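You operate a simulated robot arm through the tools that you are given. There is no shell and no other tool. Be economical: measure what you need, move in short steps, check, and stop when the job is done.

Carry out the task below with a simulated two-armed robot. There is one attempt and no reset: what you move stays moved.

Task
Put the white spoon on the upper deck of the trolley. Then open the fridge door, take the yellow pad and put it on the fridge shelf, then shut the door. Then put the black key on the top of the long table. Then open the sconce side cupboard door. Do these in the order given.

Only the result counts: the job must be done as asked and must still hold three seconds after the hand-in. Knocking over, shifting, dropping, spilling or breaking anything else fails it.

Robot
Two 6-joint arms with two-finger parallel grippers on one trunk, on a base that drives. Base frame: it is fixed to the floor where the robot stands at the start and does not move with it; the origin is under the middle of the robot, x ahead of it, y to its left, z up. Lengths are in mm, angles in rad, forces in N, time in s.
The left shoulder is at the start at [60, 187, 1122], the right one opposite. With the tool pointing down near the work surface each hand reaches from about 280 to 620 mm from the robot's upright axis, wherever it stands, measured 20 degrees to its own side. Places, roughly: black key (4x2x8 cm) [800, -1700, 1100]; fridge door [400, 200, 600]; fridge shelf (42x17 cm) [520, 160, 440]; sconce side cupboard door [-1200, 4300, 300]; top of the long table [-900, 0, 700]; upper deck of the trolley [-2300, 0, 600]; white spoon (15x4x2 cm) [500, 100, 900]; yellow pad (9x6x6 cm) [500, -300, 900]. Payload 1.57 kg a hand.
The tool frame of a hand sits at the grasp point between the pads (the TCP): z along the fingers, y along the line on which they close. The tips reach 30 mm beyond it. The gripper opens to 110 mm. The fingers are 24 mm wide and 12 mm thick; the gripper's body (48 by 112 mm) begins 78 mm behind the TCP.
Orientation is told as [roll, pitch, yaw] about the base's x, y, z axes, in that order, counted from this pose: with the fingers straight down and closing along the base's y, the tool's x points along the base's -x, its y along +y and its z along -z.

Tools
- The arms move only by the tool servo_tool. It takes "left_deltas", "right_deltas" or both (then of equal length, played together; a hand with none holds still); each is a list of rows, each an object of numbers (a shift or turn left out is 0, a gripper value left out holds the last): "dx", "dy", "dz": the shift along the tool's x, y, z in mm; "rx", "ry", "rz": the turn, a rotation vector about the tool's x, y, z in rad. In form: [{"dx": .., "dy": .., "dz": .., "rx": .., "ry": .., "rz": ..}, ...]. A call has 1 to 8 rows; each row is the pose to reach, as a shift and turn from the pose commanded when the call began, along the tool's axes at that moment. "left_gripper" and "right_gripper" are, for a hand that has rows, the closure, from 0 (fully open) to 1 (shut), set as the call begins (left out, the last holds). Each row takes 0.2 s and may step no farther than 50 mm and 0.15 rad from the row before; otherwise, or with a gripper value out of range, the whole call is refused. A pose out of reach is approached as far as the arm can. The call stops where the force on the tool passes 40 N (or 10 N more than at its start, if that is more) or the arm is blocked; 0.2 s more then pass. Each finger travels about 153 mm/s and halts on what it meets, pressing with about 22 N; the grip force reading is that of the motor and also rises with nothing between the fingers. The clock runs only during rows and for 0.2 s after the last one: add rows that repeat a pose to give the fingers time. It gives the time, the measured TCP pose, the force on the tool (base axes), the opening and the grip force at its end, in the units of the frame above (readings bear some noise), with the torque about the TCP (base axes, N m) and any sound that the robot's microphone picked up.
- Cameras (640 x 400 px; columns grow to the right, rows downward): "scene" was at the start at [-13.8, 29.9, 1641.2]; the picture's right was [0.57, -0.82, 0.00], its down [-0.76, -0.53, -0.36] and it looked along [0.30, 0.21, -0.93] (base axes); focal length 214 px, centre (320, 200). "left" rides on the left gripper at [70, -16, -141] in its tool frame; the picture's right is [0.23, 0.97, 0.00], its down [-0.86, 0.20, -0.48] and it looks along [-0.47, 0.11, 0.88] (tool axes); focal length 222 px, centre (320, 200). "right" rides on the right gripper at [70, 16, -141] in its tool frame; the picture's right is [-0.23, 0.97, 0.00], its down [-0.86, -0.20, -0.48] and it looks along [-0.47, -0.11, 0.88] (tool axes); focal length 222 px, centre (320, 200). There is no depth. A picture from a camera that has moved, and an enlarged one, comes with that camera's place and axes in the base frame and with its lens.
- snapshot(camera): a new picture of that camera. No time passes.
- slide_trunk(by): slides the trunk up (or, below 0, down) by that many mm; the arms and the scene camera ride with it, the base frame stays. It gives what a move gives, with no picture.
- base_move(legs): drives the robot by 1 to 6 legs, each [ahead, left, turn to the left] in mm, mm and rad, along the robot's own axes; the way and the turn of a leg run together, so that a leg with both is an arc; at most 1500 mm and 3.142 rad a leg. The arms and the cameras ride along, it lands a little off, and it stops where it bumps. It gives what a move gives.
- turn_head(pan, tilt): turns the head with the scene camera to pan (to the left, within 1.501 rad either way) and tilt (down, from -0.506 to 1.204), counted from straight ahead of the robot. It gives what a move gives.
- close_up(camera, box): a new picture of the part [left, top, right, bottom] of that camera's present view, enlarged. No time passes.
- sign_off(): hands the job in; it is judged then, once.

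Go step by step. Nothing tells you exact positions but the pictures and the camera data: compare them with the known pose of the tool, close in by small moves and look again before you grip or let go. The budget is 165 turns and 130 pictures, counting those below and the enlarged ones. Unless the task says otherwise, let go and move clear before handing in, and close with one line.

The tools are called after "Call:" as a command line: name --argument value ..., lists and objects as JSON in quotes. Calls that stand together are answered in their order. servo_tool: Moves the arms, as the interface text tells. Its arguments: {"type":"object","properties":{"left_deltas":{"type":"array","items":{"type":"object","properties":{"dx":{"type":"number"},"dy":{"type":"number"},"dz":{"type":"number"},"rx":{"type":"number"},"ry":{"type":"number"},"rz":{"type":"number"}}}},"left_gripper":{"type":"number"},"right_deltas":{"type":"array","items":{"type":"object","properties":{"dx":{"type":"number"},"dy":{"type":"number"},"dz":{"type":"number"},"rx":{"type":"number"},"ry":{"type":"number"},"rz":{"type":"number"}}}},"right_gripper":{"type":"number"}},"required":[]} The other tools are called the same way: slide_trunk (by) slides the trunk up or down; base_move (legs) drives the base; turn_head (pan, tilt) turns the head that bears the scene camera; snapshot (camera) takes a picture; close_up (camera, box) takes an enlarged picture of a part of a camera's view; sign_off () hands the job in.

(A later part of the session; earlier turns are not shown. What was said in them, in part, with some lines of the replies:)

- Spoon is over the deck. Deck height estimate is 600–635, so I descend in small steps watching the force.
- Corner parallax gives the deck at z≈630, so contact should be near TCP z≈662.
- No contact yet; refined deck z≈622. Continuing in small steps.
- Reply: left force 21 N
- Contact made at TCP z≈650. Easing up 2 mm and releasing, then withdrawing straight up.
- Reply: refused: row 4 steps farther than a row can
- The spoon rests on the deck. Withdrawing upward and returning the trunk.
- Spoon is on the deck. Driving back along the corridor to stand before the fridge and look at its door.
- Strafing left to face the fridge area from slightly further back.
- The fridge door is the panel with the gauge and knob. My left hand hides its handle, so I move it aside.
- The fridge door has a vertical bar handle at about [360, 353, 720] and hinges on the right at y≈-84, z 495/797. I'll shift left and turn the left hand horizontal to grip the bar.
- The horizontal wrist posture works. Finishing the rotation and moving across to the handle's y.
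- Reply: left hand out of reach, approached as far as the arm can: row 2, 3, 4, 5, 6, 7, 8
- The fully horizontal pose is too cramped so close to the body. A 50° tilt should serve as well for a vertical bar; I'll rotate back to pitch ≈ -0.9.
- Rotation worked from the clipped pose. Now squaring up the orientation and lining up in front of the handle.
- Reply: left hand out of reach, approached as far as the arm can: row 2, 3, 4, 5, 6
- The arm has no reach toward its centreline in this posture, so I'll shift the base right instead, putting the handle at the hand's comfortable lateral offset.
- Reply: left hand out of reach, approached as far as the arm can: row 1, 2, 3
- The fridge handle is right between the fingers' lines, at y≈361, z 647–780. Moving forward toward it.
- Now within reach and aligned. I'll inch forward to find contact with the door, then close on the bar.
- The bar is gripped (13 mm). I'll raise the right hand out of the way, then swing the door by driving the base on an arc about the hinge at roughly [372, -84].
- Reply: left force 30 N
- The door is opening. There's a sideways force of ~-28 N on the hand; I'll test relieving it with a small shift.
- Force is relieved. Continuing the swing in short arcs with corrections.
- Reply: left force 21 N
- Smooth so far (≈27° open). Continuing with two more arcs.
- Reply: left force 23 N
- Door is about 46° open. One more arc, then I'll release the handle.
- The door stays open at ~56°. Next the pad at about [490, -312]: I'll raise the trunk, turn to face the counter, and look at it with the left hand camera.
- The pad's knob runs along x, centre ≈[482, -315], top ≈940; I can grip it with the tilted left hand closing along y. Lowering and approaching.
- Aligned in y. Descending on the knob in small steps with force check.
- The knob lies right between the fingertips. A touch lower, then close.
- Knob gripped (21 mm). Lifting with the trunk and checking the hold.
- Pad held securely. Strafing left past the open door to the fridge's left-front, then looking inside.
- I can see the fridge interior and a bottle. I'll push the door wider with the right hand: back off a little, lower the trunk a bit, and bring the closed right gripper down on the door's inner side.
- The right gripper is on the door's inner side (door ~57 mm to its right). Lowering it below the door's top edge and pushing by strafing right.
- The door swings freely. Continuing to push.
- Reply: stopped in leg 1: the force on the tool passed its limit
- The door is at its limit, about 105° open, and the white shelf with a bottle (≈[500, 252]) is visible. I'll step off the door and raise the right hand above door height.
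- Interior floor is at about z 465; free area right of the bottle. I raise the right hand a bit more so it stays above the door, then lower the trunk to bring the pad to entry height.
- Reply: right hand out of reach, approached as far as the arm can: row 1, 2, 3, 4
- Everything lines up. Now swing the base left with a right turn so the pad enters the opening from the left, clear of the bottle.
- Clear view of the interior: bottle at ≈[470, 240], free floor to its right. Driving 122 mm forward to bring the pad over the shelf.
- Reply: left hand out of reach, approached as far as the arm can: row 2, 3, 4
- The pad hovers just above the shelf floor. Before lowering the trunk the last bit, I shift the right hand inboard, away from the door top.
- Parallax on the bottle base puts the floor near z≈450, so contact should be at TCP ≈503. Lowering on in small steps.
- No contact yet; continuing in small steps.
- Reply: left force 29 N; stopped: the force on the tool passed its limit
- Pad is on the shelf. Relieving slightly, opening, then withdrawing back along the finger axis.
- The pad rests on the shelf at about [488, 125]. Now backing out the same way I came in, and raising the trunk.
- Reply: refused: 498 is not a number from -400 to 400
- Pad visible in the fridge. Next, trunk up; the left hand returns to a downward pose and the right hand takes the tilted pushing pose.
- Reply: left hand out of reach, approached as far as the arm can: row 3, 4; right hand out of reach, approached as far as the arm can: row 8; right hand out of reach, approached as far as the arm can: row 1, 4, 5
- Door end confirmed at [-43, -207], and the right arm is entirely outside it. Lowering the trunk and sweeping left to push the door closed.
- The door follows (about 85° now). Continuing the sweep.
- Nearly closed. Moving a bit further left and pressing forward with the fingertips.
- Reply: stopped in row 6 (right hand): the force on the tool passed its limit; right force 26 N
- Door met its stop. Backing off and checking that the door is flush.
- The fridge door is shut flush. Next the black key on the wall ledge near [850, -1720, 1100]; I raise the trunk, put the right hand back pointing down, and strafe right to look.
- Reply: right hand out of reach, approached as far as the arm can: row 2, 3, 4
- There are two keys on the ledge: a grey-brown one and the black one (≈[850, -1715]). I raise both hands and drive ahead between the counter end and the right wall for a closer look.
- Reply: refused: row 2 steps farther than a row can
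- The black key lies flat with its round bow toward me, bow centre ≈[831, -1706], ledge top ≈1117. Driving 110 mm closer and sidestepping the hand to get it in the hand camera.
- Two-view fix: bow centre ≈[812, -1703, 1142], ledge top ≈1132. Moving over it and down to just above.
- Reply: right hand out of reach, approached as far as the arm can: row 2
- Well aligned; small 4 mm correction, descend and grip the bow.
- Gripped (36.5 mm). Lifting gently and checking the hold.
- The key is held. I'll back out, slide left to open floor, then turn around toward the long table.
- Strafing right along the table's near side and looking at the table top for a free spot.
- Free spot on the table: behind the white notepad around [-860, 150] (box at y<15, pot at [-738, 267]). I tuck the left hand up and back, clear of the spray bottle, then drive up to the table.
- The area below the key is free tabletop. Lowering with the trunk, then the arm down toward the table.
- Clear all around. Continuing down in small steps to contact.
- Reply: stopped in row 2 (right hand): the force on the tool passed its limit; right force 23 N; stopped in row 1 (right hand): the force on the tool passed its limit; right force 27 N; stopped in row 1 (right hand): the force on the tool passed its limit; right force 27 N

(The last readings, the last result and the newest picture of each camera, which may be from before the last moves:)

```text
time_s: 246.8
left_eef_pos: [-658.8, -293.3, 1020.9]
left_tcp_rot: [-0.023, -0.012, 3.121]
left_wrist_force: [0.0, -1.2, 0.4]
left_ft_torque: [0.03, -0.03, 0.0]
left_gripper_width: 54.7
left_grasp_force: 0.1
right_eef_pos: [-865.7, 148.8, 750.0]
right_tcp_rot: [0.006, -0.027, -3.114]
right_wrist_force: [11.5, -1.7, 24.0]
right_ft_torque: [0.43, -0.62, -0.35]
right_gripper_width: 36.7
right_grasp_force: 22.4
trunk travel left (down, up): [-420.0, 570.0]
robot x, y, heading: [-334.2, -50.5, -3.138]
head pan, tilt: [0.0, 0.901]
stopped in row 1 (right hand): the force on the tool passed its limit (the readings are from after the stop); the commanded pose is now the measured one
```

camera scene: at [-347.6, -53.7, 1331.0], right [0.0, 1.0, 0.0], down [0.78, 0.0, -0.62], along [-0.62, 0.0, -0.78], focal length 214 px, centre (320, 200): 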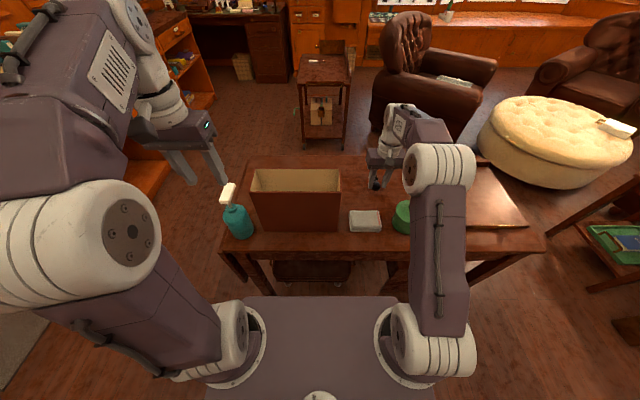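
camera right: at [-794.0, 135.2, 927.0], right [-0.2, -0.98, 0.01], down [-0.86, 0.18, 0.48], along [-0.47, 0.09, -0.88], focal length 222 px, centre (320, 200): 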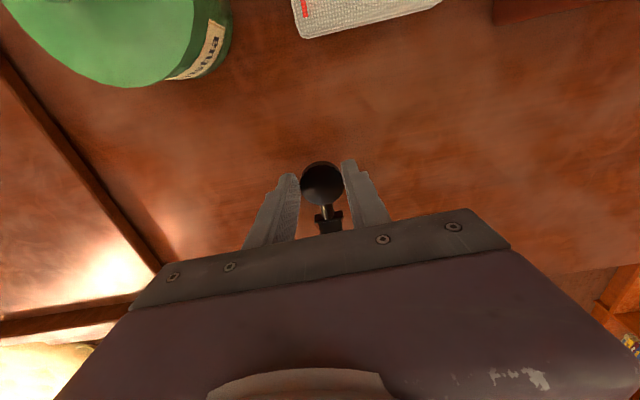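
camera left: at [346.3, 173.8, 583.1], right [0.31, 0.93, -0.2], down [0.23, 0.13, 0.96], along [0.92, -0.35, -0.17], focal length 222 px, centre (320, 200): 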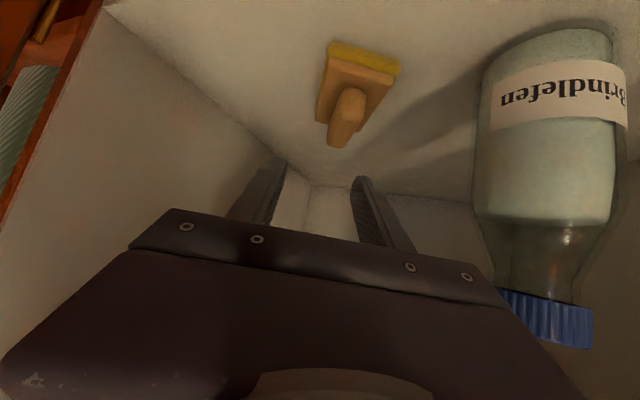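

Contact with the table top at TCP 750. Easing off, opening, and lifting away.

Call:
servo_tool --right_deltas '[{"dz": -2}, {"dz": -2}]'

Call:
servo_tool --right_deltas '[{"dz": 0}, {"dz": 0}, {"dz": 0}]' --right_gripper 0.4

Call:
servo_tool --right_deltas '[{"dz": -20}, {"dz": -60}, {"dz": -100}, {"dz": -140}, {"dz": -180}, {"dz": -220}]'

Call:
snapshot --camera "right"

```text
time_s: 247.3
left_eef_pos: [-658.6, -292.8, 1020.6]
left_tcp_rot: [-0.021, -0.015, 3.123]
left_wrist_force: [0.1, -0.2, -0.4]
left_ft_torque: [0.01, 0.01, -0.01]
left_gripper_width: 55.1
left_grasp_force: 0.1
right_eef_pos: [-865.8, 148.9, 750.7]
right_tcp_rot: [0.005, -0.026, -3.114]
right_wrist_force: [10.4, -3.4, 21.9]
right_ft_torque: [0.32, -0.58, -0.27]
right_gripper_width: 36.8
right_grasp_force: 21.9
trunk travel left (down, up): [-420.0, 570.0]
robot x, y, heading: [-328.5, -49.7, -3.137]
head pan, tilt: [0.0, 0.901]
```

```text
time_s: 248.2
left_eef_pos: [-658.7, -293.2, 1019.8]
left_tcp_rot: [-0.021, -0.013, 3.121]
left_wrist_force: [0.3, 0.3, 0.2]
left_ft_torque: [-0.03, 0.03, 0.0]
left_gripper_width: 55.0
left_grasp_force: 0.0
right_eef_pos: [-868.6, 149.5, 750.5]
right_tcp_rot: [0.005, -0.03, -3.11]
right_wrist_force: [0.9, -11.7, 22.5]
right_ft_torque: [0.29, -0.25, 0.03]
right_gripper_width: 54.9
right_grasp_force: 0.1
trunk travel left (down, up): [-420.0, 570.0]
robot x, y, heading: [-332.0, -52.6, -3.142]
head pan, tilt: [0.0, 0.901]
```

```text
time_s: 249.6
left_eef_pos: [-660.3, -291.5, 1021.2]
left_tcp_rot: [-0.024, -0.012, 3.123]
left_wrist_force: [-0.5, -0.6, 0.3]
left_ft_torque: [0.02, 0.05, -0.03]
left_gripper_width: 54.9
left_grasp_force: 0.2
right_eef_pos: [-841.5, 148.3, 955.2]
right_tcp_rot: [0.006, -0.025, -3.114]
right_wrist_force: [0.6, 0.5, 0.0]
right_ft_torque: [0.03, 0.04, -0.01]
right_gripper_width: 66.0
right_grasp_force: 0.0
right hand out of reach, approached as far as the arm can: row 5, 6
trunk travel left (down, up): [-420.0, 570.0]
robot x, y, heading: [-330.9, -52.0, -3.138]
head pan, tilt: [0.0, 0.901]
```

```text
30 pictures are left
camera right: at [-768.7, 135.1, 1096.4], right [-0.2, -0.98, 0.01], down [-0.85, 0.18, 0.5], along [-0.49, 0.09, -0.87], focal length 222 px, centre (320, 200)
```

right: 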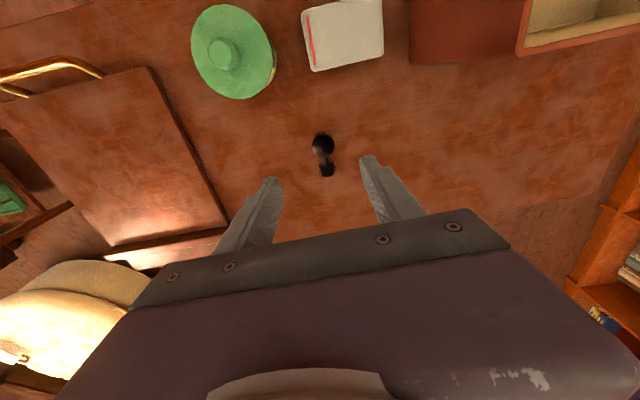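

The key rests flat on the table. Last: the sconce-side cupboard near [-1200, 4300, 300]. I raise the trunk, back off the table, turn toward +y and look ahead.

Call:
slide_trunk --by 330

Call:
base_move --legs '[[-300, 0, 0], [0, 0, -1.57], [1400, 0, 0]]'

Call:
turn_head --pan 0.2 --tilt 0.45

Call:
snapshot --camera "scene"

```text
time_s: 252.8
left_eef_pos: [-662.0, -292.2, 1350.5]
left_tcp_rot: [-0.022, -0.01, 3.121]
left_wrist_force: [0.5, -0.1, 0.3]
left_ft_torque: [0.03, -0.02, -0.01]
left_gripper_width: 55.1
left_grasp_force: 0.1
right_eef_pos: [-843.6, 150.3, 1286.6]
right_tcp_rot: [0.007, -0.025, -3.114]
right_wrist_force: [-0.3, 0.1, 0.1]
right_ft_torque: [0.01, 0.0, 0.0]
right_gripper_width: 65.8
right_grasp_force: 0.2
trunk travel left (down, up): [-750.0, 240.0]
robot x, y, heading: [-330.1, -51.7, -3.138]
head pan, tilt: [0.0, 0.901]
```

```text
time_s: 265.3
left_eef_pos: [-278.0, 1703.0, 1349.9]
left_tcp_rot: [-0.022, -0.011, 1.546]
left_wrist_force: [0.2, 0.9, -0.6]
left_ft_torque: [0.0, -0.03, -0.02]
left_gripper_width: 54.8
left_grasp_force: 0.0
right_eef_pos: [163.9, 1881.4, 1284.0]
right_tcp_rot: [0.007, -0.025, 1.594]
right_wrist_force: [0.4, 0.3, -0.2]
right_ft_torque: [0.04, 0.01, 0.0]
right_gripper_width: 66.3
right_grasp_force: 0.0
trunk travel left (down, up): [-750.0, 240.0]
robot x, y, heading: [-38.6, 1368.8, 1.569]
head pan, tilt: [0.0, 0.901]
```

```text
time_s: 266.2
left_eef_pos: [-277.4, 1702.6, 1349.0]
left_tcp_rot: [-0.021, -0.01, 1.545]
left_wrist_force: [1.2, 0.1, 0.4]
left_ft_torque: [-0.02, -0.01, 0.02]
left_gripper_width: 55.2
left_grasp_force: 0.0
right_eef_pos: [164.7, 1882.3, 1284.1]
right_tcp_rot: [0.006, -0.025, 1.594]
right_wrist_force: [-0.6, 0.2, -0.1]
right_ft_torque: [0.0, 0.01, 0.01]
right_gripper_width: 66.1
right_grasp_force: 0.1
trunk travel left (down, up): [-750.0, 240.0]
robot x, y, heading: [-42.0, 1370.0, 1.569]
head pan, tilt: [0.201, 0.45]
```

```text
29 pictures are left
camera scene: at [-57.6, 1398.9, 1699.3], right [0.98, 0.2, 0.0], down [0.09, -0.43, -0.9], along [-0.18, 0.88, -0.44], focal length 214 px, centre (320, 200)
```

scene: 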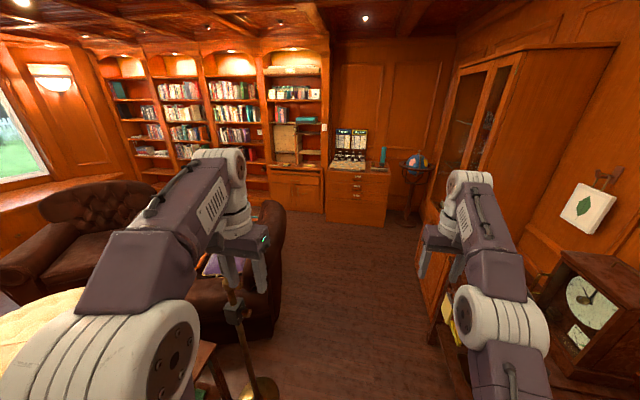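

Call:
close_up --camera "scene" --box '[240, 150, 340, 225]'

```text
5.33 times, centred on (290, 188) of scene
camera zoom: at [-57.6, 1398.9, 1699.3], right [0.98, 0.2, 0.0], down [0.09, -0.43, -0.9], along [-0.18, 0.88, -0.44], focal length 1144 px, centre (480, 267)
```

zoom: 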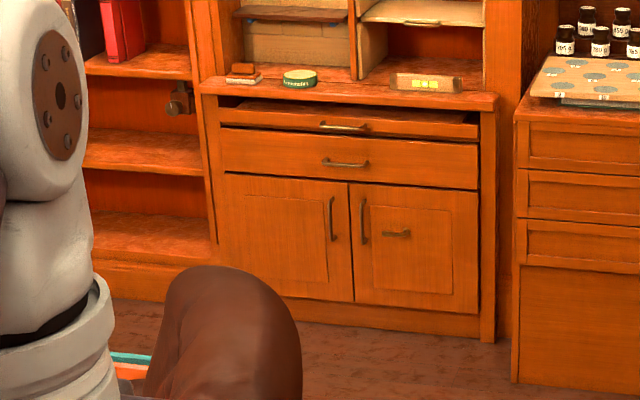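

The target is the left of the two doors below the bookcase's last bay (left, toward the wall sconce), with a vertical handle at ≈[-1096, 4270, 362] and hinges at x≈-1438. Driving up the clear lane to y≈3350 and looking left.

Call:
base_move --legs '[[1000, -50, 0], [1000, 0, 0]]'

Call:
turn_head --pan 1.1 --tilt 0.7

Call:
snapshot --camera "scene"

```text
time_s: 276.3
left_eef_pos: [-195.2, 3718.0, 1349.7]
left_tcp_rot: [-0.021, -0.011, 1.526]
left_wrist_force: [0.3, 0.8, -0.4]
left_ft_torque: [0.02, -0.01, 0.03]
left_gripper_width: 54.9
left_grasp_force: 0.0
right_eef_pos: [250.9, 3890.1, 1284.4]
right_tcp_rot: [0.006, -0.024, 1.576]
right_wrist_force: [0.6, 0.3, -0.3]
right_ft_torque: [0.02, 0.0, 0.0]
right_gripper_width: 66.1
right_grasp_force: 0.0
trunk travel left (down, up): [-750.0, 240.0]
robot x, y, heading: [38.2, 3386.2, 1.55]
head pan, tilt: [0.201, 0.45]
```

```text
time_s: 277.5
left_eef_pos: [-194.1, 3718.1, 1349.0]
left_tcp_rot: [-0.021, -0.007, 1.525]
left_wrist_force: [0.2, 0.3, 0.2]
left_ft_torque: [-0.02, 0.03, 0.0]
left_gripper_width: 55.1
left_grasp_force: 0.0
right_eef_pos: [250.4, 3890.1, 1284.9]
right_tcp_rot: [0.006, -0.025, 1.577]
right_wrist_force: [-0.3, -0.8, -0.5]
right_ft_torque: [-0.01, -0.06, 0.0]
right_gripper_width: 65.9
right_grasp_force: 0.0
trunk travel left (down, up): [-750.0, 240.0]
robot x, y, heading: [36.6, 3381.1, 1.554]
head pan, tilt: [1.1, 0.7]
```

```text
27 pictures are left
camera scene: at [-38.1, 3361.1, 1677.2], right [0.47, 0.88, 0.0], down [0.57, -0.3, -0.77], along [-0.67, 0.36, -0.64], focal length 214 px, centre (320, 200)
```

scene: 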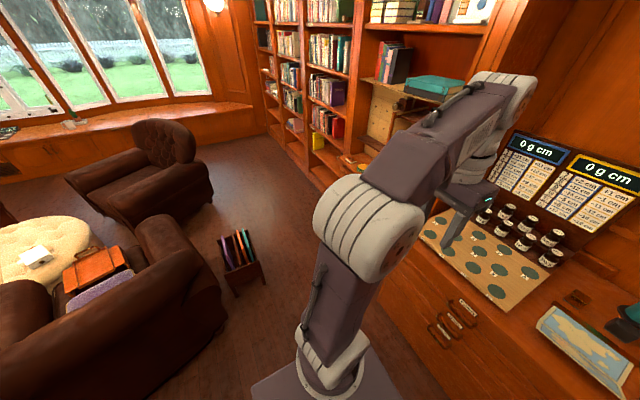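

A magazine rack stands near [-1110, 3220] and chest front is at y≈4080. I retract the right hand, then move left in steps keeping forward of the rack.

Call:
servo_tool --right_deltas '[{"dx": 45}, {"dx": 90}, {"dx": 135}, {"dx": 150}]'

Call:
base_move --legs '[[0, 560, 0.018], [230, 0, 0], [0, 300, 0]]'

Call:
turn_head --pan 0.5 --tilt 1.0

Call:
snapshot --camera "scene"

```text
time_s: 278.5
left_eef_pos: [-194.1, 3717.1, 1350.1]
left_tcp_rot: [-0.022, -0.011, 1.527]
left_wrist_force: [-0.2, 0.6, 0.4]
left_ft_torque: [0.02, -0.01, 0.0]
left_gripper_width: 54.9
left_grasp_force: 0.0
right_eef_pos: [252.1, 3738.5, 1281.6]
right_tcp_rot: [0.003, -0.026, 1.577]
right_wrist_force: [0.5, -0.4, 0.2]
right_ft_torque: [0.01, 0.01, 0.0]
right_gripper_width: 65.9
right_grasp_force: 0.1
trunk travel left (down, up): [-750.0, 240.0]
robot x, y, heading: [40.9, 3382.7, 1.549]
head pan, tilt: [1.1, 0.7]
```

```text
time_s: 284.6
left_eef_pos: [-1051.7, 3956.3, 1350.1]
left_tcp_rot: [-0.019, -0.011, 1.538]
left_wrist_force: [0.2, 0.4, -0.5]
left_ft_torque: [0.02, 0.0, 0.0]
left_gripper_width: 54.8
left_grasp_force: 0.1
right_eef_pos: [-604.1, 3981.9, 1280.7]
right_tcp_rot: [0.006, -0.024, 1.584]
right_wrist_force: [0.2, 0.1, 0.2]
right_ft_torque: [0.02, -0.01, 0.05]
right_gripper_width: 65.8
right_grasp_force: 0.0
trunk travel left (down, up): [-750.0, 240.0]
robot x, y, heading: [-816.3, 3621.2, 1.56]
head pan, tilt: [1.1, 0.7]
```

```text
time_s: 285.6
left_eef_pos: [-1052.2, 3957.7, 1350.0]
left_tcp_rot: [-0.021, -0.009, 1.538]
left_wrist_force: [0.4, -0.9, 0.1]
left_ft_torque: [0.01, 0.0, -0.04]
left_gripper_width: 55.1
left_grasp_force: 0.0
right_eef_pos: [-606.9, 3982.7, 1280.6]
right_tcp_rot: [0.007, -0.024, 1.585]
right_wrist_force: [0.2, 0.3, -0.1]
right_ft_torque: [-0.03, 0.0, -0.01]
right_gripper_width: 65.9
right_grasp_force: 0.1
trunk travel left (down, up): [-750.0, 240.0]
robot x, y, heading: [-818.4, 3626.9, 1.561]
head pan, tilt: [0.499, 1.0]
```

```text
26 pictures are left
camera scene: at [-849.8, 3623.8, 1653.9], right [0.88, 0.47, 0.0], down [0.4, -0.74, -0.54], along [-0.26, 0.48, -0.84], focal length 214 px, centre (320, 200)
```

scene: 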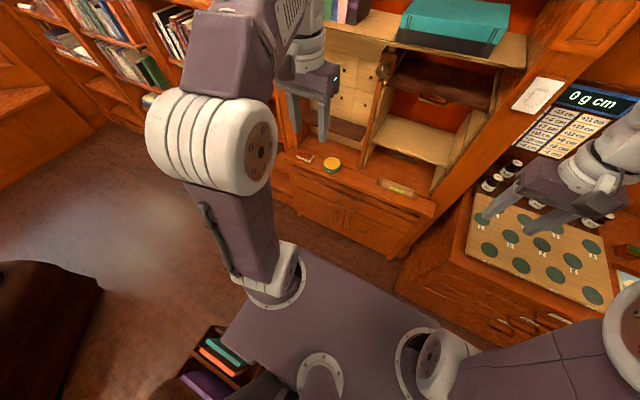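

The rack is close behind my left side, so I'll keep the base to the right of it and reach left with the arm. Now setting the left hand to the tilted posture and tucking the right hand in.

Call:
servo_tool --left_deltas '[{"ry": -0.113, "dx": -23, "dy": 9, "dz": 33}, {"ry": -0.226, "dx": -46, "dy": 18, "dz": 66}, {"ry": -0.339, "dx": -69, "dy": 27, "dz": 99}, {"ry": -0.452, "dx": -92, "dy": 36, "dz": 132}, {"ry": -0.565, "dx": -115, "dy": 45, "dz": 165}, {"ry": -0.678, "dx": -138, "dy": 54, "dz": 198}, {"ry": -0.791, "dx": -161, "dy": 63, "dz": 231}, {"ry": -0.9, "dx": -184, "dy": 72, "dz": 264}]' --right_deltas '[{"dx": 10, "dy": 8}, {"dx": 20, "dy": 16}, {"dx": 30, "dy": 24}, {"dx": 40, "dy": 32}, {"dx": 50, "dy": 40}, {"dx": 55, "dy": 50}, {"dx": 55, "dy": 50}, {"dx": 55, "dy": 50}]' --left_gripper 0.2

Call:
slide_trunk --by -400

Call:
slide_trunk --by -300

Call:
snapshot --camera "left"

Call:
snapshot --camera "scene"

```text
time_s: 287.4
left_eef_pos: [-1113.8, 4149.7, 1082.5]
left_tcp_rot: [-0.035, -0.907, 1.564]
left_wrist_force: [-0.6, 0.4, -0.3]
left_ft_torque: [-0.02, -0.04, -0.03]
left_gripper_width: 88.1
left_grasp_force: 0.0
right_eef_pos: [-656.2, 3928.0, 1279.9]
right_tcp_rot: [0.005, -0.024, 1.585]
right_wrist_force: [0.1, -0.4, 0.7]
right_ft_torque: [-0.04, -0.03, -0.02]
right_gripper_width: 65.8
right_grasp_force: 0.0
trunk travel left (down, up): [-750.0, 240.0]
robot x, y, heading: [-817.7, 3627.4, 1.559]
head pan, tilt: [0.499, 1.0]
```

```text
time_s: 291.3
left_eef_pos: [-1112.8, 4148.5, 684.9]
left_tcp_rot: [-0.032, -0.91, 1.564]
left_wrist_force: [-0.4, -0.3, 0.9]
left_ft_torque: [0.01, 0.01, 0.02]
left_gripper_width: 88.1
left_grasp_force: 0.1
right_eef_pos: [-654.6, 3926.3, 880.4]
right_tcp_rot: [0.008, -0.024, 1.585]
right_wrist_force: [0.4, 0.3, -1.1]
right_ft_torque: [0.01, 0.0, 0.01]
right_gripper_width: 66.0
right_grasp_force: 0.0
trunk travel left (down, up): [-350.0, 640.0]
robot x, y, heading: [-818.7, 3622.1, 1.559]
head pan, tilt: [0.499, 1.0]
```

```text
time_s: 294.3
left_eef_pos: [-1112.0, 4148.5, 385.1]
left_tcp_rot: [-0.033, -0.908, 1.564]
left_wrist_force: [0.0, 0.3, -0.6]
left_ft_torque: [-0.01, -0.01, 0.01]
left_gripper_width: 88.2
left_grasp_force: 0.0
right_eef_pos: [-656.5, 3927.2, 580.0]
right_tcp_rot: [0.008, -0.026, 1.584]
right_wrist_force: [0.8, 0.5, -0.6]
right_ft_torque: [0.01, 0.0, 0.02]
right_gripper_width: 66.1
right_grasp_force: 0.0
trunk travel left (down, up): [-50.0, 940.0]
robot x, y, heading: [-814.7, 3624.8, 1.564]
head pan, tilt: [0.499, 1.0]
```

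```text
25 pictures are left
camera left: at [-1102.4, 3993.9, 416.1], right [-0.97, -0.11, -0.2], down [-0.21, 0.15, 0.96], along [-0.07, 0.98, -0.17], focal length 222 px, centre (320, 200)
```

left: 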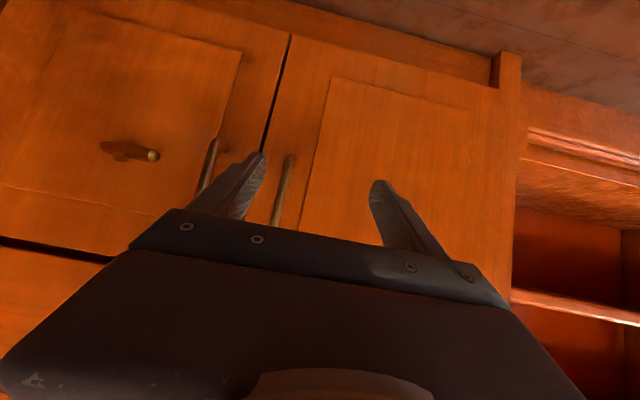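

```text
24 pictures are left
camera scene: at [-850.2, 3623.8, 953.9], right [0.88, 0.47, 0.0], down [0.4, -0.74, -0.54], along [-0.25, 0.48, -0.84], focal length 214 px, centre (320, 200)
```

scene: 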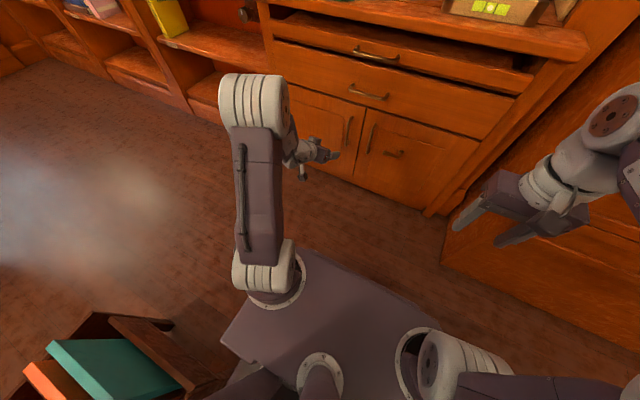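

The handle of the left door is at x≈-1076, z 320–410. Sidestepping the hand 36 mm right, slightly down, and driving 60 mm ahead.

Call:
servo_tool --left_deltas '[{"dy": -18, "dx": 8, "dz": 6}, {"dy": -36, "dx": 14, "dz": 11}, {"dy": -36, "dx": 14, "dz": 11}]'

Call:
base_move --legs '[[60, 0, 0]]'

Call:
snapshot --camera "left"

```text
time_s: 295.1
left_eef_pos: [-1076.4, 4147.5, 369.8]
left_tcp_rot: [-0.033, -0.909, 1.565]
left_wrist_force: [0.1, -0.5, 0.6]
left_ft_torque: [-0.02, 0.01, -0.02]
left_gripper_width: 88.2
left_grasp_force: 0.1
right_eef_pos: [-655.8, 3927.4, 580.3]
right_tcp_rot: [0.007, -0.025, 1.584]
right_wrist_force: [0.4, -0.6, 0.3]
right_ft_torque: [-0.01, -0.03, 0.0]
right_gripper_width: 66.2
right_grasp_force: 0.1
trunk travel left (down, up): [-50.0, 940.0]
robot x, y, heading: [-819.5, 3624.0, 1.558]
head pan, tilt: [0.499, 1.0]
```

```text
time_s: 296.0
left_eef_pos: [-1078.5, 4208.2, 369.6]
left_tcp_rot: [-0.033, -0.91, 1.567]
left_wrist_force: [-0.4, 0.6, -1.0]
left_ft_torque: [-0.01, -0.01, 0.01]
left_gripper_width: 87.7
left_grasp_force: 0.1
right_eef_pos: [-654.9, 3988.5, 578.9]
right_tcp_rot: [0.005, -0.024, 1.587]
right_wrist_force: [-1.2, -0.4, -0.9]
right_ft_torque: [0.03, 0.02, -0.02]
right_gripper_width: 65.8
right_grasp_force: 0.2
trunk travel left (down, up): [-50.0, 940.0]
robot x, y, heading: [-813.0, 3682.5, 1.568]
head pan, tilt: [0.499, 1.0]
```

```text
23 pictures are left
camera left: at [-1067.1, 4054.1, 400.4], right [-0.97, -0.11, -0.2], down [-0.21, 0.15, 0.96], along [-0.07, 0.98, -0.17], focal length 222 px, centre (320, 200)
```

left: 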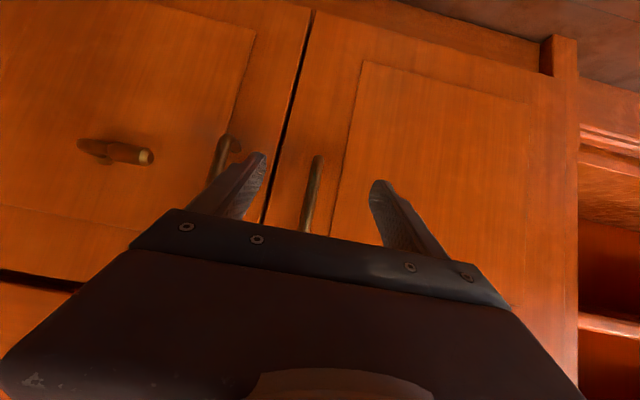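

The bar sits between the fingers. Moving forward 55 mm, watching force.

Call:
servo_tool --left_deltas '[{"dx": -9, "dy": -3, "dz": 11}, {"dx": -18, "dy": -5, "dz": 22}, {"dx": -27, "dy": -5, "dz": 33}, {"dx": -34, "dy": -5, "dz": 43}, {"dx": -34, "dy": -5, "dz": 43}]'

Call:
snapshot --camera "left"

```text
time_s: 297.2
left_eef_pos: [-1072.4, 4263.8, 370.3]
left_tcp_rot: [-0.033, -0.91, 1.567]
left_wrist_force: [0.5, 0.5, -0.6]
left_ft_torque: [-0.01, 0.01, 0.0]
left_gripper_width: 87.8
left_grasp_force: 0.2
right_eef_pos: [-655.7, 3987.5, 579.0]
right_tcp_rot: [0.007, -0.024, 1.588]
right_wrist_force: [0.1, 0.2, -0.8]
right_ft_torque: [0.0, 0.0, -0.02]
right_gripper_width: 66.1
right_grasp_force: 0.0
trunk travel left (down, up): [-50.0, 940.0]
robot x, y, heading: [-815.9, 3687.9, 1.564]
head pan, tilt: [0.499, 1.0]
```

```text
22 pictures are left
camera left: at [-1060.6, 4108.7, 401.5], right [-0.97, -0.11, -0.2], down [-0.21, 0.15, 0.96], along [-0.07, 0.98, -0.17], focal length 222 px, centre (320, 200)
```

left: 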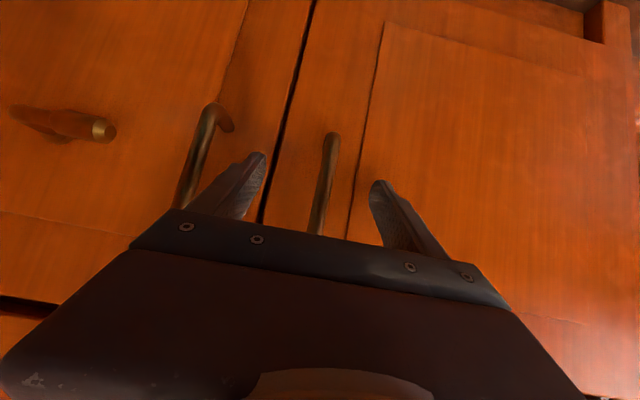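

Bar estimated at y≈4282; 14 mm more, then close.

Call:
servo_tool --left_deltas '[{"dx": -5, "dz": 6}, {"dx": -9, "dz": 11}, {"dx": -9, "dz": 11}]'

Call:
servo_tool --left_deltas '[{"dx": 0}, {"dx": 0}, {"dx": 0}, {"dx": 0}]' --left_gripper 0.97

Call:
snapshot --camera "left"

```text
time_s: 298.1
left_eef_pos: [-1072.1, 4272.1, 369.2]
left_tcp_rot: [-0.035, -0.903, 1.572]
left_wrist_force: [1.3, -13.8, 7.5]
left_ft_torque: [-0.06, 0.29, 0.65]
left_gripper_width: 86.9
left_grasp_force: 0.0
right_eef_pos: [-655.4, 3987.5, 579.9]
right_tcp_rot: [0.007, -0.026, 1.588]
right_wrist_force: [-1.0, -0.5, -1.4]
right_ft_torque: [0.0, -0.02, 0.02]
right_gripper_width: 66.1
right_grasp_force: 0.1
trunk travel left (down, up): [-50.0, 940.0]
robot x, y, heading: [-815.5, 3681.2, 1.566]
head pan, tilt: [0.499, 1.0]
stopped in row 3 (left hand): the force on the tool passed its limit (the readings are from after the stop); the commanded pose is now the measured one
```

```text
time_s: 299.1
left_eef_pos: [-1073.6, 4274.3, 368.3]
left_tcp_rot: [-0.033, -0.901, 1.573]
left_wrist_force: [-19.7, 0.5, 3.4]
left_ft_torque: [0.07, 0.9, -0.06]
left_gripper_width: 12.5
left_grasp_force: 29.2
right_eef_pos: [-657.1, 3987.9, 580.5]
right_tcp_rot: [0.006, -0.026, 1.588]
right_wrist_force: [-0.6, -0.1, 0.6]
right_ft_torque: [0.0, 0.01, 0.0]
right_gripper_width: 65.9
right_grasp_force: 0.1
trunk travel left (down, up): [-50.0, 940.0]
robot x, y, heading: [-816.7, 3685.4, 1.566]
head pan, tilt: [0.499, 1.0]
```

```text
21 pictures are left
camera left: at [-1061.8, 4120.4, 400.5], right [-0.97, -0.12, -0.2], down [-0.22, 0.16, 0.96], along [-0.08, 0.98, -0.18], focal length 222 px, centre (320, 200)
```

left: 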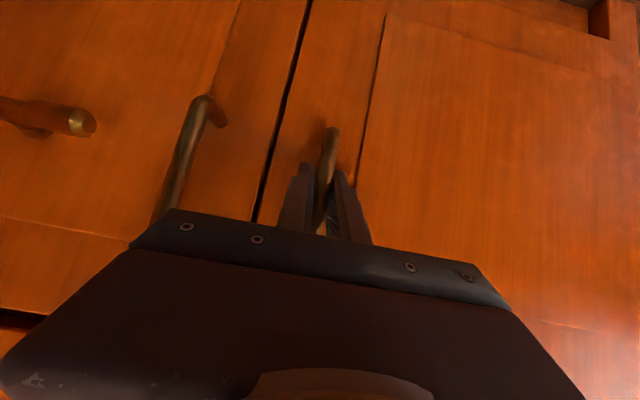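

The handle is gripped (12.5 mm). Hinge is about x≈-1412, so I pull along the arc with the arm — first 10° — easing the pitch as I come back.

Call:
servo_tool --left_deltas '[{"dx": 9, "dy": 1.5, "dz": -11.5, "ry": 0.03, "rx": 0.017, "rz": 0.013}, {"dx": 18, "dy": 3.5, "dz": -23, "ry": 0.07, "rx": 0.034, "rz": 0.027}, {"dx": 27, "dy": 6, "dz": -34, "ry": 0.11, "rx": 0.051, "rz": 0.04}, {"dx": 36, "dy": 9.5, "dz": -46, "ry": 0.15, "rx": 0.068, "rz": 0.054}]'

```text
time_s: 300.1
left_eef_pos: [-1081.7, 4217.2, 367.2]
left_tcp_rot: [-0.042, -0.752, 1.482]
left_wrist_force: [-15.1, 4.7, -1.3]
left_ft_torque: [0.27, 0.19, -0.11]
left_gripper_width: 18.3
left_grasp_force: 8.1
right_eef_pos: [-656.2, 3986.8, 580.3]
right_tcp_rot: [0.006, -0.026, 1.588]
right_wrist_force: [-0.6, -0.7, -0.3]
right_ft_torque: [0.01, -0.03, -0.03]
right_gripper_width: 66.1
right_grasp_force: 0.1
trunk travel left (down, up): [-50.0, 940.0]
robot x, y, heading: [-813.6, 3684.3, 1.565]
head pan, tilt: [0.499, 1.0]
```

The door is moving. Grip width grew to 18 mm with a sideways pull toward -x; I'll follow it a little and look.

Call:
servo_tool --left_deltas '[{"dy": 3}, {"dy": 5}]' --left_gripper 1

Call:
snapshot --camera "left"

```text
time_s: 300.7
left_eef_pos: [-1085.4, 4215.4, 367.7]
left_tcp_rot: [-0.04, -0.751, 1.477]
left_wrist_force: [9.7, -3.5, -4.6]
left_ft_torque: [0.19, 1.09, 0.07]
left_gripper_width: 12.8
left_grasp_force: 29.8
right_eef_pos: [-654.9, 3986.5, 579.1]
right_tcp_rot: [0.008, -0.024, 1.586]
right_wrist_force: [0.0, 0.1, 0.0]
right_ft_torque: [-0.01, 0.02, -0.04]
right_gripper_width: 66.1
right_grasp_force: 0.1
trunk travel left (down, up): [-50.0, 940.0]
robot x, y, heading: [-815.7, 3683.7, 1.559]
head pan, tilt: [0.499, 1.0]
```

```text
20 pictures are left
camera left: at [-1088.4, 4069.0, 422.7], right [-0.98, -0.05, -0.18], down [-0.19, 0.32, 0.93], along [0.01, 0.94, -0.33], focal length 222 px, centre (320, 200)
```

left: 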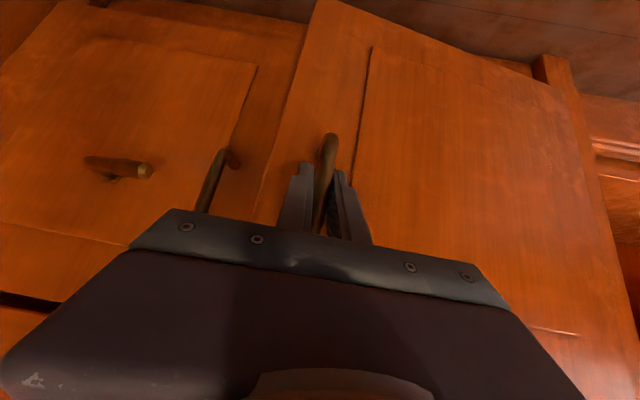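

Grip is firm again and the door is ~11° open. Continuing to about 25°.

Call:
servo_tool --left_deltas '[{"dx": 9.5, "dy": 3, "dz": -9, "rx": 0.022, "ry": 0.033, "rz": 0.024}, {"dx": 19, "dy": 6.6, "dz": -17.5, "rx": 0.045, "ry": 0.066, "rz": 0.048}, {"dx": 29.5, "dy": 11.5, "dz": -27.5, "rx": 0.068, "ry": 0.1, "rz": 0.073}, {"dx": 40, "dy": 17, "dz": -37.5, "rx": 0.09, "ry": 0.133, "rz": 0.097}, {"dx": 50, "dy": 22.5, "dz": -47, "rx": 0.113, "ry": 0.166, "rz": 0.121}, {"dx": 60, "dy": 28.5, "dz": -56, "rx": 0.136, "ry": 0.2, "rz": 0.146}]'

```text
time_s: 301.4
left_eef_pos: [-1092.8, 4189.4, 367.5]
left_tcp_rot: [-0.041, -0.684, 1.402]
left_wrist_force: [2.6, -2.7, 3.2]
left_ft_torque: [-0.08, 1.24, 0.03]
left_gripper_width: 13.2
left_grasp_force: 29.3
right_eef_pos: [-654.9, 3986.7, 580.3]
right_tcp_rot: [0.007, -0.025, 1.587]
right_wrist_force: [0.4, -0.4, 0.6]
right_ft_torque: [0.01, -0.02, 0.01]
right_gripper_width: 65.9
right_grasp_force: 0.0
trunk travel left (down, up): [-50.0, 940.0]
robot x, y, heading: [-818.4, 3686.1, 1.559]
head pan, tilt: [0.499, 1.0]
stopped in row 3 (left hand): the force on the tool passed its limit (the readings are from after the stop); the commanded pose is now the measured one
```

Call:
servo_tool --left_deltas '[{"dx": 10, "dy": 2.5, "dz": -8.3, "rx": 0.025, "ry": 0.025, "rz": 0.031}, {"dx": 20.4, "dy": 5.7, "dz": -16.6, "rx": 0.05, "ry": 0.05, "rz": 0.062}, {"dx": 31.5, "dy": 9.5, "dz": -25.7, "rx": 0.075, "ry": 0.075, "rz": 0.093}, {"dx": 42.7, "dy": 14, "dz": -34.8, "rx": 0.1, "ry": 0.1, "rz": 0.124}]'

Call:
snapshot --camera "scene"

```text
time_s: 302.4
left_eef_pos: [-1119.1, 4137.8, 367.2]
left_tcp_rot: [-0.049, -0.591, 1.244]
left_wrist_force: [3.4, -2.1, 6.9]
left_ft_torque: [1.45, 0.82, 0.0]
left_gripper_width: 13.4
left_grasp_force: 29.8
right_eef_pos: [-654.8, 3985.8, 579.8]
right_tcp_rot: [0.007, -0.023, 1.588]
right_wrist_force: [0.1, -1.1, 0.2]
right_ft_torque: [-0.02, 0.01, 0.03]
right_gripper_width: 65.9
right_grasp_force: 0.1
trunk travel left (down, up): [-50.0, 940.0]
robot x, y, heading: [-816.2, 3684.6, 1.562]
head pan, tilt: [0.499, 1.0]
```

```text
19 pictures are left
camera scene: at [-848.4, 3683.1, 953.9], right [0.88, 0.47, 0.0], down [0.4, -0.74, -0.54], along [-0.26, 0.48, -0.84], focal length 214 px, centre (320, 200)
```

scene: 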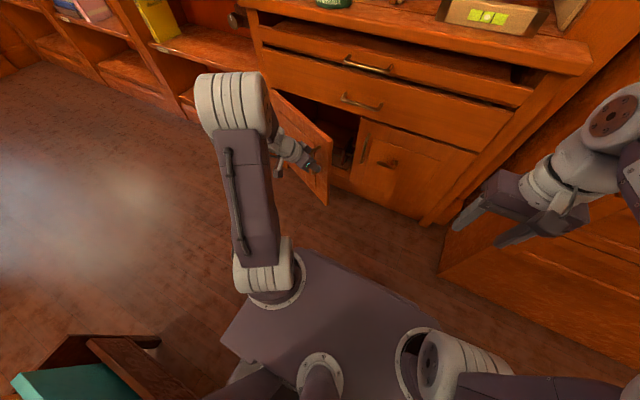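

Door ~26° open and following well. Pulling on toward ~48°.

Call:
servo_tool --left_deltas '[{"dx": 16.7, "dy": 4.5, "dz": -11.2, "rx": 0.022, "ry": 0.02, "rz": 0.033}, {"dx": 33.4, "dy": 9.6, "dz": -22.4, "rx": 0.045, "ry": 0.04, "rz": 0.066}, {"dx": 51.5, "dy": 18, "dz": -34.5, "rx": 0.067, "ry": 0.06, "rz": 0.1}, {"dx": 69.6, "dy": 27.6, "dz": -46.7, "rx": 0.09, "ry": 0.08, "rz": 0.133}, {"dx": 86.6, "dy": 38.5, "dz": -58, "rx": 0.112, "ry": 0.1, "rz": 0.166}, {"dx": 103.6, "dy": 50.6, "dz": -69.5, "rx": 0.134, "ry": 0.12, "rz": 0.2}]'

Call:
snapshot --camera "scene"

```text
time_s: 303.8
left_eef_pos: [-1209.3, 4037.7, 365.6]
left_tcp_rot: [-0.059, -0.481, 1.005]
left_wrist_force: [-3.5, 4.1, 4.7]
left_ft_torque: [1.99, 0.68, -0.03]
left_gripper_width: 14.3
left_grasp_force: 30.4
right_eef_pos: [-654.8, 3987.9, 579.5]
right_tcp_rot: [0.006, -0.024, 1.586]
right_wrist_force: [0.1, 0.3, 0.6]
right_ft_torque: [0.04, -0.01, 0.0]
right_gripper_width: 66.2
right_grasp_force: 0.1
trunk travel left (down, up): [-50.0, 940.0]
robot x, y, heading: [-816.0, 3682.3, 1.565]
head pan, tilt: [0.499, 1.0]
```

```text
18 pictures are left
camera scene: at [-848.9, 3683.7, 953.7], right [0.88, 0.47, 0.0], down [0.4, -0.74, -0.54], along [-0.26, 0.48, -0.84], focal length 214 px, centre (320, 200)
```

scene: 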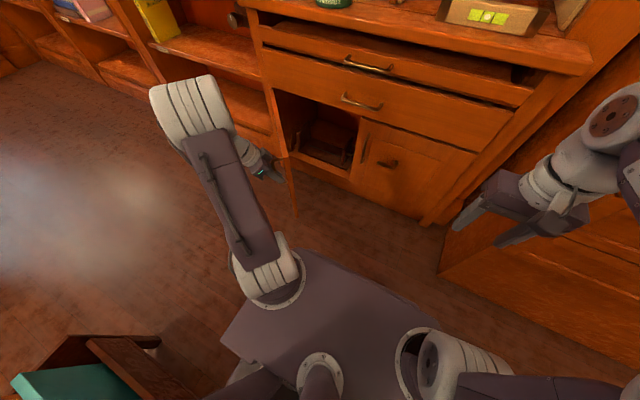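

About 48° now; one more stretch toward ~72°.

Call:
servo_tool --left_deltas '[{"dx": 19, "dy": 9, "dz": -10, "rx": 0.018, "rz": 0.035}, {"dx": 37.9, "dy": 19, "dz": -19.8, "rx": 0.037, "rz": 0.071}, {"dx": 56, "dy": 31, "dz": -29.3, "rx": 0.055, "rz": 0.107}, {"dx": 74.1, "dy": 44, "dz": -38.7, "rx": 0.074, "rz": 0.142}, {"dx": 90, "dy": 59, "dz": -47, "rx": 0.092, "rz": 0.178}, {"dx": 106, "dy": 74.5, "dz": -55.4, "rx": 0.111, "rz": 0.213}]'

Call:
snapshot --camera "scene"

```text
time_s: 305.1
left_eef_pos: [-1336.6, 3982.8, 364.2]
left_tcp_rot: [-0.056, -0.494, 0.762]
left_wrist_force: [-2.6, 11.1, 24.4]
left_ft_torque: [1.29, 0.98, 0.08]
left_gripper_width: 14.1
left_grasp_force: 30.0
right_eef_pos: [-653.2, 3986.0, 580.1]
right_tcp_rot: [0.009, -0.027, 1.586]
right_wrist_force: [-0.4, -0.4, -0.4]
right_ft_torque: [-0.01, 0.0, -0.01]
right_gripper_width: 65.7
right_grasp_force: 0.1
trunk travel left (down, up): [-50.0, 940.0]
robot x, y, heading: [-813.5, 3686.2, 1.56]
head pan, tilt: [0.499, 1.0]
```

```text
17 pictures are left
camera scene: at [-846.9, 3683.1, 954.0], right [0.88, 0.47, 0.0], down [0.4, -0.74, -0.54], along [-0.26, 0.48, -0.84], focal length 214 px, centre (320, 200)
```

scene: 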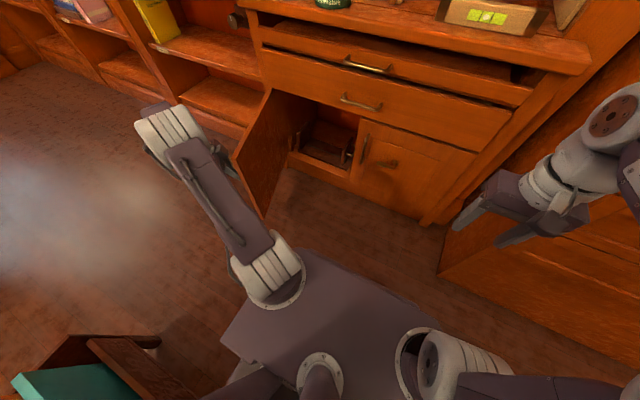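

About 72° open. Releasing the handle and drawing the hand back.

Call:
servo_tool --left_deltas '[{"dz": 0}, {"dz": 0}, {"dz": 0}]' --left_gripper 0.4

Call:
servo_tool --left_deltas '[{"dz": -25}, {"dz": -50}, {"dz": -75}, {"dz": -90, "dx": -30}, {"dz": -100, "dx": -70}, {"dz": -110, "dx": -110}]'

Call:
snapshot --camera "scene"

```text
time_s: 305.9
left_eef_pos: [-1336.8, 3982.8, 360.0]
left_tcp_rot: [-0.062, -0.494, 0.764]
left_wrist_force: [0.4, 0.1, 0.9]
left_ft_torque: [-0.01, 0.0, 0.03]
left_gripper_width: 65.7
left_grasp_force: 0.1
right_eef_pos: [-654.8, 3986.8, 579.8]
right_tcp_rot: [0.004, -0.025, 1.585]
right_wrist_force: [0.4, -0.3, 0.3]
right_ft_torque: [0.02, -0.02, -0.01]
right_gripper_width: 65.9
right_grasp_force: 0.2
trunk travel left (down, up): [-50.0, 940.0]
robot x, y, heading: [-813.6, 3678.7, 1.562]
head pan, tilt: [0.499, 1.0]
```

```text
time_s: 307.4
left_eef_pos: [-1309.3, 4017.4, 508.7]
left_tcp_rot: [-0.061, -0.494, 0.765]
left_wrist_force: [0.0, 0.2, -1.1]
left_ft_torque: [0.0, -0.02, -0.02]
left_gripper_width: 66.0
left_grasp_force: 0.1
right_eef_pos: [-655.5, 3986.3, 579.7]
right_tcp_rot: [0.006, -0.024, 1.586]
right_wrist_force: [0.0, -0.3, -0.1]
right_ft_torque: [0.05, -0.02, -0.03]
right_gripper_width: 66.2
right_grasp_force: 0.1
trunk travel left (down, up): [-50.0, 940.0]
robot x, y, heading: [-814.4, 3683.5, 1.563]
head pan, tilt: [0.499, 1.0]
```

```text
16 pictures are left
camera scene: at [-849.2, 3683.9, 953.8], right [0.88, 0.47, 0.0], down [0.4, -0.74, -0.54], along [-0.25, 0.48, -0.84], focal length 214 px, centre (320, 200)
```

scene: 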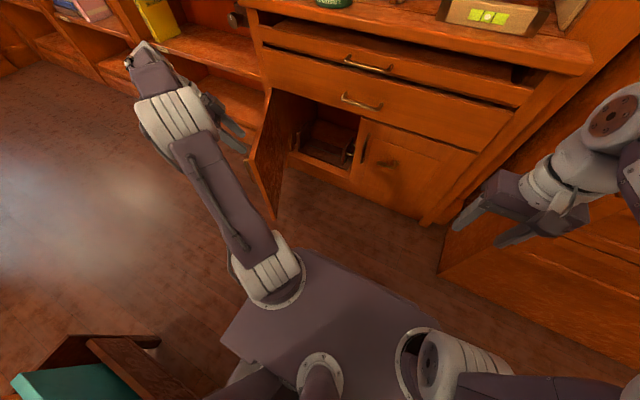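

The hand is just above the door's top edge. To open it fully I'll lift over, go to the inner side, and push it outward.

Call:
slide_trunk --by 100

Call:
servo_tool --left_deltas '[{"dx": -19, "dy": -21, "dz": 10}, {"dx": -38, "dy": -42, "dz": 20}, {"dx": -57, "dy": -63, "dz": 31}, {"dx": -76, "dy": -84, "dz": 41}, {"dx": -76, "dy": -84, "dz": 41}]' --left_gripper 1

Call:
snapshot --camera "scene"

```text
time_s: 308.7
left_eef_pos: [-1310.7, 4017.4, 609.1]
left_tcp_rot: [-0.062, -0.493, 0.764]
left_wrist_force: [0.0, -0.2, 0.2]
left_ft_torque: [-0.01, 0.0, 0.01]
left_gripper_width: 65.8
left_grasp_force: 0.0
right_eef_pos: [-655.9, 3986.5, 678.9]
right_tcp_rot: [0.005, -0.026, 1.587]
right_wrist_force: [0.4, -0.4, 0.2]
right_ft_torque: [-0.01, -0.01, 0.0]
right_gripper_width: 66.0
right_grasp_force: 0.0
trunk travel left (down, up): [-150.0, 840.0]
robot x, y, heading: [-815.2, 3682.5, 1.565]
head pan, tilt: [0.499, 1.0]
```

```text
time_s: 309.9
left_eef_pos: [-1191.0, 4012.4, 613.9]
left_tcp_rot: [-0.06, -0.493, 0.764]
left_wrist_force: [0.0, 0.2, 0.4]
left_ft_torque: [0.0, -0.01, 0.0]
left_gripper_width: 0.0
left_grasp_force: 20.8
right_eef_pos: [-654.8, 3985.5, 679.5]
right_tcp_rot: [0.008, -0.023, 1.586]
right_wrist_force: [0.8, -0.3, 0.2]
right_ft_torque: [0.0, 0.0, -0.02]
right_gripper_width: 66.2
right_grasp_force: 0.0
trunk travel left (down, up): [-150.0, 840.0]
robot x, y, heading: [-816.1, 3685.7, 1.561]
head pan, tilt: [0.499, 1.0]
```

```text
15 pictures are left
camera scene: at [-849.0, 3683.9, 1053.8], right [0.88, 0.47, 0.0], down [0.4, -0.74, -0.54], along [-0.26, 0.48, -0.84], focal length 214 px, centre (320, 200)
```

scene: 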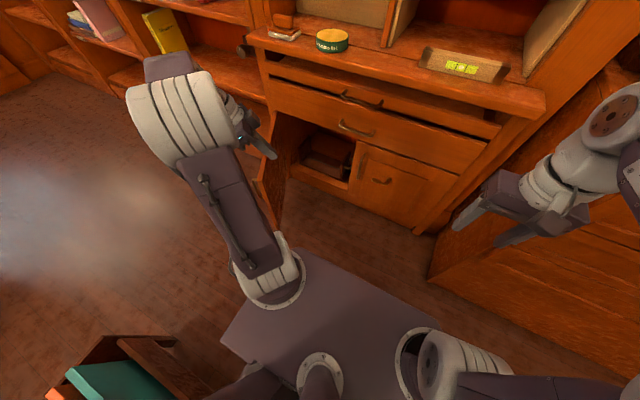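

Hand is now on the inner side of the door. Lowering it below the door's top edge and pushing outward.

Call:
slide_trunk --by -145

Call:
servo_tool --left_deltas '[{"dx": 19, "dz": 35}, {"dx": 34, "dy": 17, "dz": 27}, {"dx": 49, "dy": 35, "dz": 18}, {"dx": 64, "dy": 52, "dz": 10}, {"dx": 80, "dy": 69, "dz": 2}, {"dx": 95, "dy": 87, "dz": -6}, {"dx": 110, "dy": 104, "dz": -14}]'

Call:
snapshot --camera "scene"

```text
time_s: 311.6
left_eef_pos: [-1191.0, 4012.6, 468.9]
left_tcp_rot: [-0.061, -0.495, 0.765]
left_wrist_force: [-0.6, -0.3, 0.0]
left_ft_torque: [0.02, 0.03, 0.0]
left_gripper_width: 0.0
left_grasp_force: 21.2
right_eef_pos: [-654.7, 3986.7, 534.0]
right_tcp_rot: [0.009, -0.024, 1.587]
right_wrist_force: [-0.5, -0.2, 0.3]
right_ft_torque: [0.0, -0.02, 0.05]
right_gripper_width: 66.2
right_grasp_force: 0.0
trunk travel left (down, up): [-5.0, 985.0]
robot x, y, heading: [-817.9, 3686.2, 1.564]
head pan, tilt: [0.499, 1.0]
```

```text
time_s: 312.2
left_eef_pos: [-1212.8, 4011.7, 434.7]
left_tcp_rot: [-0.047, -0.495, 0.76]
left_wrist_force: [3.8, -11.8, 28.2]
left_ft_torque: [0.25, 2.02, 0.89]
left_gripper_width: 0.1
left_grasp_force: 21.0
right_eef_pos: [-653.5, 3986.9, 535.2]
right_tcp_rot: [0.008, -0.028, 1.589]
right_wrist_force: [0.5, 0.3, -0.9]
right_ft_torque: [-0.05, 0.03, 0.0]
right_gripper_width: 66.3
right_grasp_force: 0.0
trunk travel left (down, up): [-5.0, 985.0]
robot x, y, heading: [-813.7, 3681.4, 1.564]
head pan, tilt: [0.499, 1.0]
stopped in row 3 (left hand): the force on the tool passed its limit (the readings are from after the stop); the commanded pose is now the measured one
```

```text
14 pictures are left
camera scene: at [-846.5, 3681.2, 909.2], right [0.88, 0.47, 0.0], down [0.4, -0.74, -0.54], along [-0.26, 0.48, -0.84], focal length 214 px, centre (320, 200)
```

scene: 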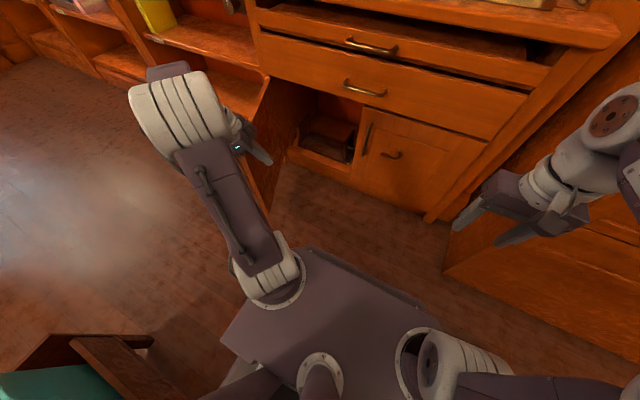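

The gripper body touched the door's top edge. I'll raise it 20 mm and push sideways at that height.

Call:
servo_tool --left_deltas '[{"dx": -5, "dz": -9}, {"dx": -9.5, "dz": -17.6}, {"dx": 6, "dy": 17, "dz": -26}, {"dx": 22, "dy": 35, "dz": -35}, {"dx": 38, "dy": 52, "dz": -43}, {"dx": 54, "dy": 69, "dz": -52}, {"dx": 70, "dy": 87, "dz": -60}]'

Call:
snapshot --camera "scene"

```text
time_s: 313.8
left_eef_pos: [-1337.1, 4016.1, 445.4]
left_tcp_rot: [-0.057, -0.493, 0.765]
left_wrist_force: [-0.4, -0.2, 0.3]
left_ft_torque: [0.03, 0.0, -0.02]
left_gripper_width: 0.0
left_grasp_force: 21.5
right_eef_pos: [-655.1, 3987.1, 534.0]
right_tcp_rot: [0.006, -0.025, 1.587]
right_wrist_force: [0.0, -0.2, 0.3]
right_ft_torque: [0.0, 0.03, -0.01]
right_gripper_width: 66.2
right_grasp_force: 0.1
trunk travel left (down, up): [-5.0, 985.0]
robot x, y, heading: [-816.4, 3683.2, 1.566]
head pan, tilt: [0.499, 1.0]
```

```text
13 pictures are left
camera scene: at [-848.9, 3683.5, 908.8], right [0.88, 0.47, 0.0], down [0.4, -0.74, -0.54], along [-0.26, 0.48, -0.84], focal length 214 px, centre (320, 200)
```

scene: 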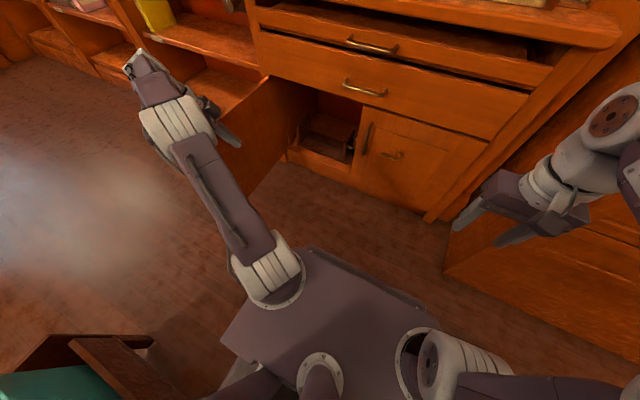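

The door is now around 90° open. Lifting the hand clear and checking.

Call:
slide_trunk --by 250

Call:
servo_tool --left_deltas '[{"dy": -30, "dz": -20}, {"dy": -60, "dz": -50}, {"dy": -90, "dz": -80}, {"dy": -120, "dz": -100}]'

Call:
snapshot --camera "scene"

```text
time_s: 316.4
left_eef_pos: [-1337.1, 4017.1, 696.3]
left_tcp_rot: [-0.059, -0.491, 0.763]
left_wrist_force: [0.4, -0.1, 0.5]
left_ft_torque: [0.03, 0.01, -0.01]
left_gripper_width: 0.2
left_grasp_force: 21.1
right_eef_pos: [-654.7, 3986.5, 785.0]
right_tcp_rot: [0.005, -0.025, 1.588]
right_wrist_force: [0.1, -0.3, -0.5]
right_ft_torque: [-0.01, 0.01, 0.01]
right_gripper_width: 65.9
right_grasp_force: 0.0
trunk travel left (down, up): [-255.0, 735.0]
robot x, y, heading: [-815.3, 3687.5, 1.566]
head pan, tilt: [0.499, 1.0]
```

```text
time_s: 317.4
left_eef_pos: [-1293.8, 3899.4, 790.3]
left_tcp_rot: [-0.057, -0.493, 0.765]
left_wrist_force: [-1.0, -0.2, -0.6]
left_ft_torque: [0.0, 0.01, -0.02]
left_gripper_width: 0.2
left_grasp_force: 21.5
right_eef_pos: [-654.3, 3987.2, 784.9]
right_tcp_rot: [0.007, -0.025, 1.588]
right_wrist_force: [0.2, -0.2, 0.2]
right_ft_torque: [-0.02, -0.01, -0.03]
right_gripper_width: 66.1
right_grasp_force: 0.0
trunk travel left (down, up): [-255.0, 735.0]
robot x, y, heading: [-816.0, 3684.2, 1.569]
head pan, tilt: [0.499, 1.0]
```

```text
12 pictures are left
camera scene: at [-848.6, 3683.2, 1158.8], right [0.88, 0.47, 0.0], down [0.4, -0.74, -0.54], along [-0.26, 0.48, -0.84], focal length 214 px, centre (320, 200)
```

scene: 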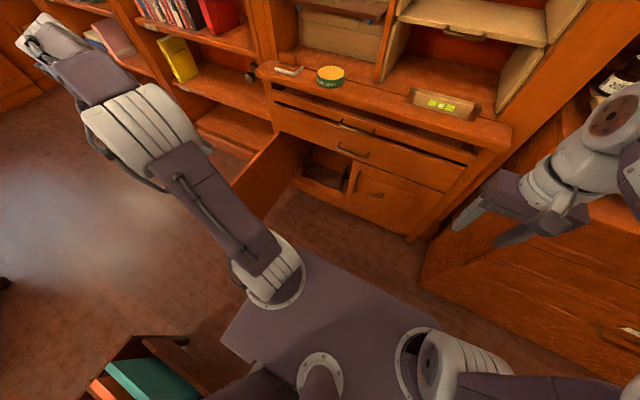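

The cupboard door stands wide open, both hands are clear, and the rack and shelf items are undisturbed. Handing in.

Call:
sign_off

```text
The job is handed in.
```

All four parts are done, in the order given: the white spoon is on the trolley's upper deck, the yellow pad is on the fridge shelf with the door shut, the black key is on the long table, and the sconce-side cupboard door is open at about 90°.
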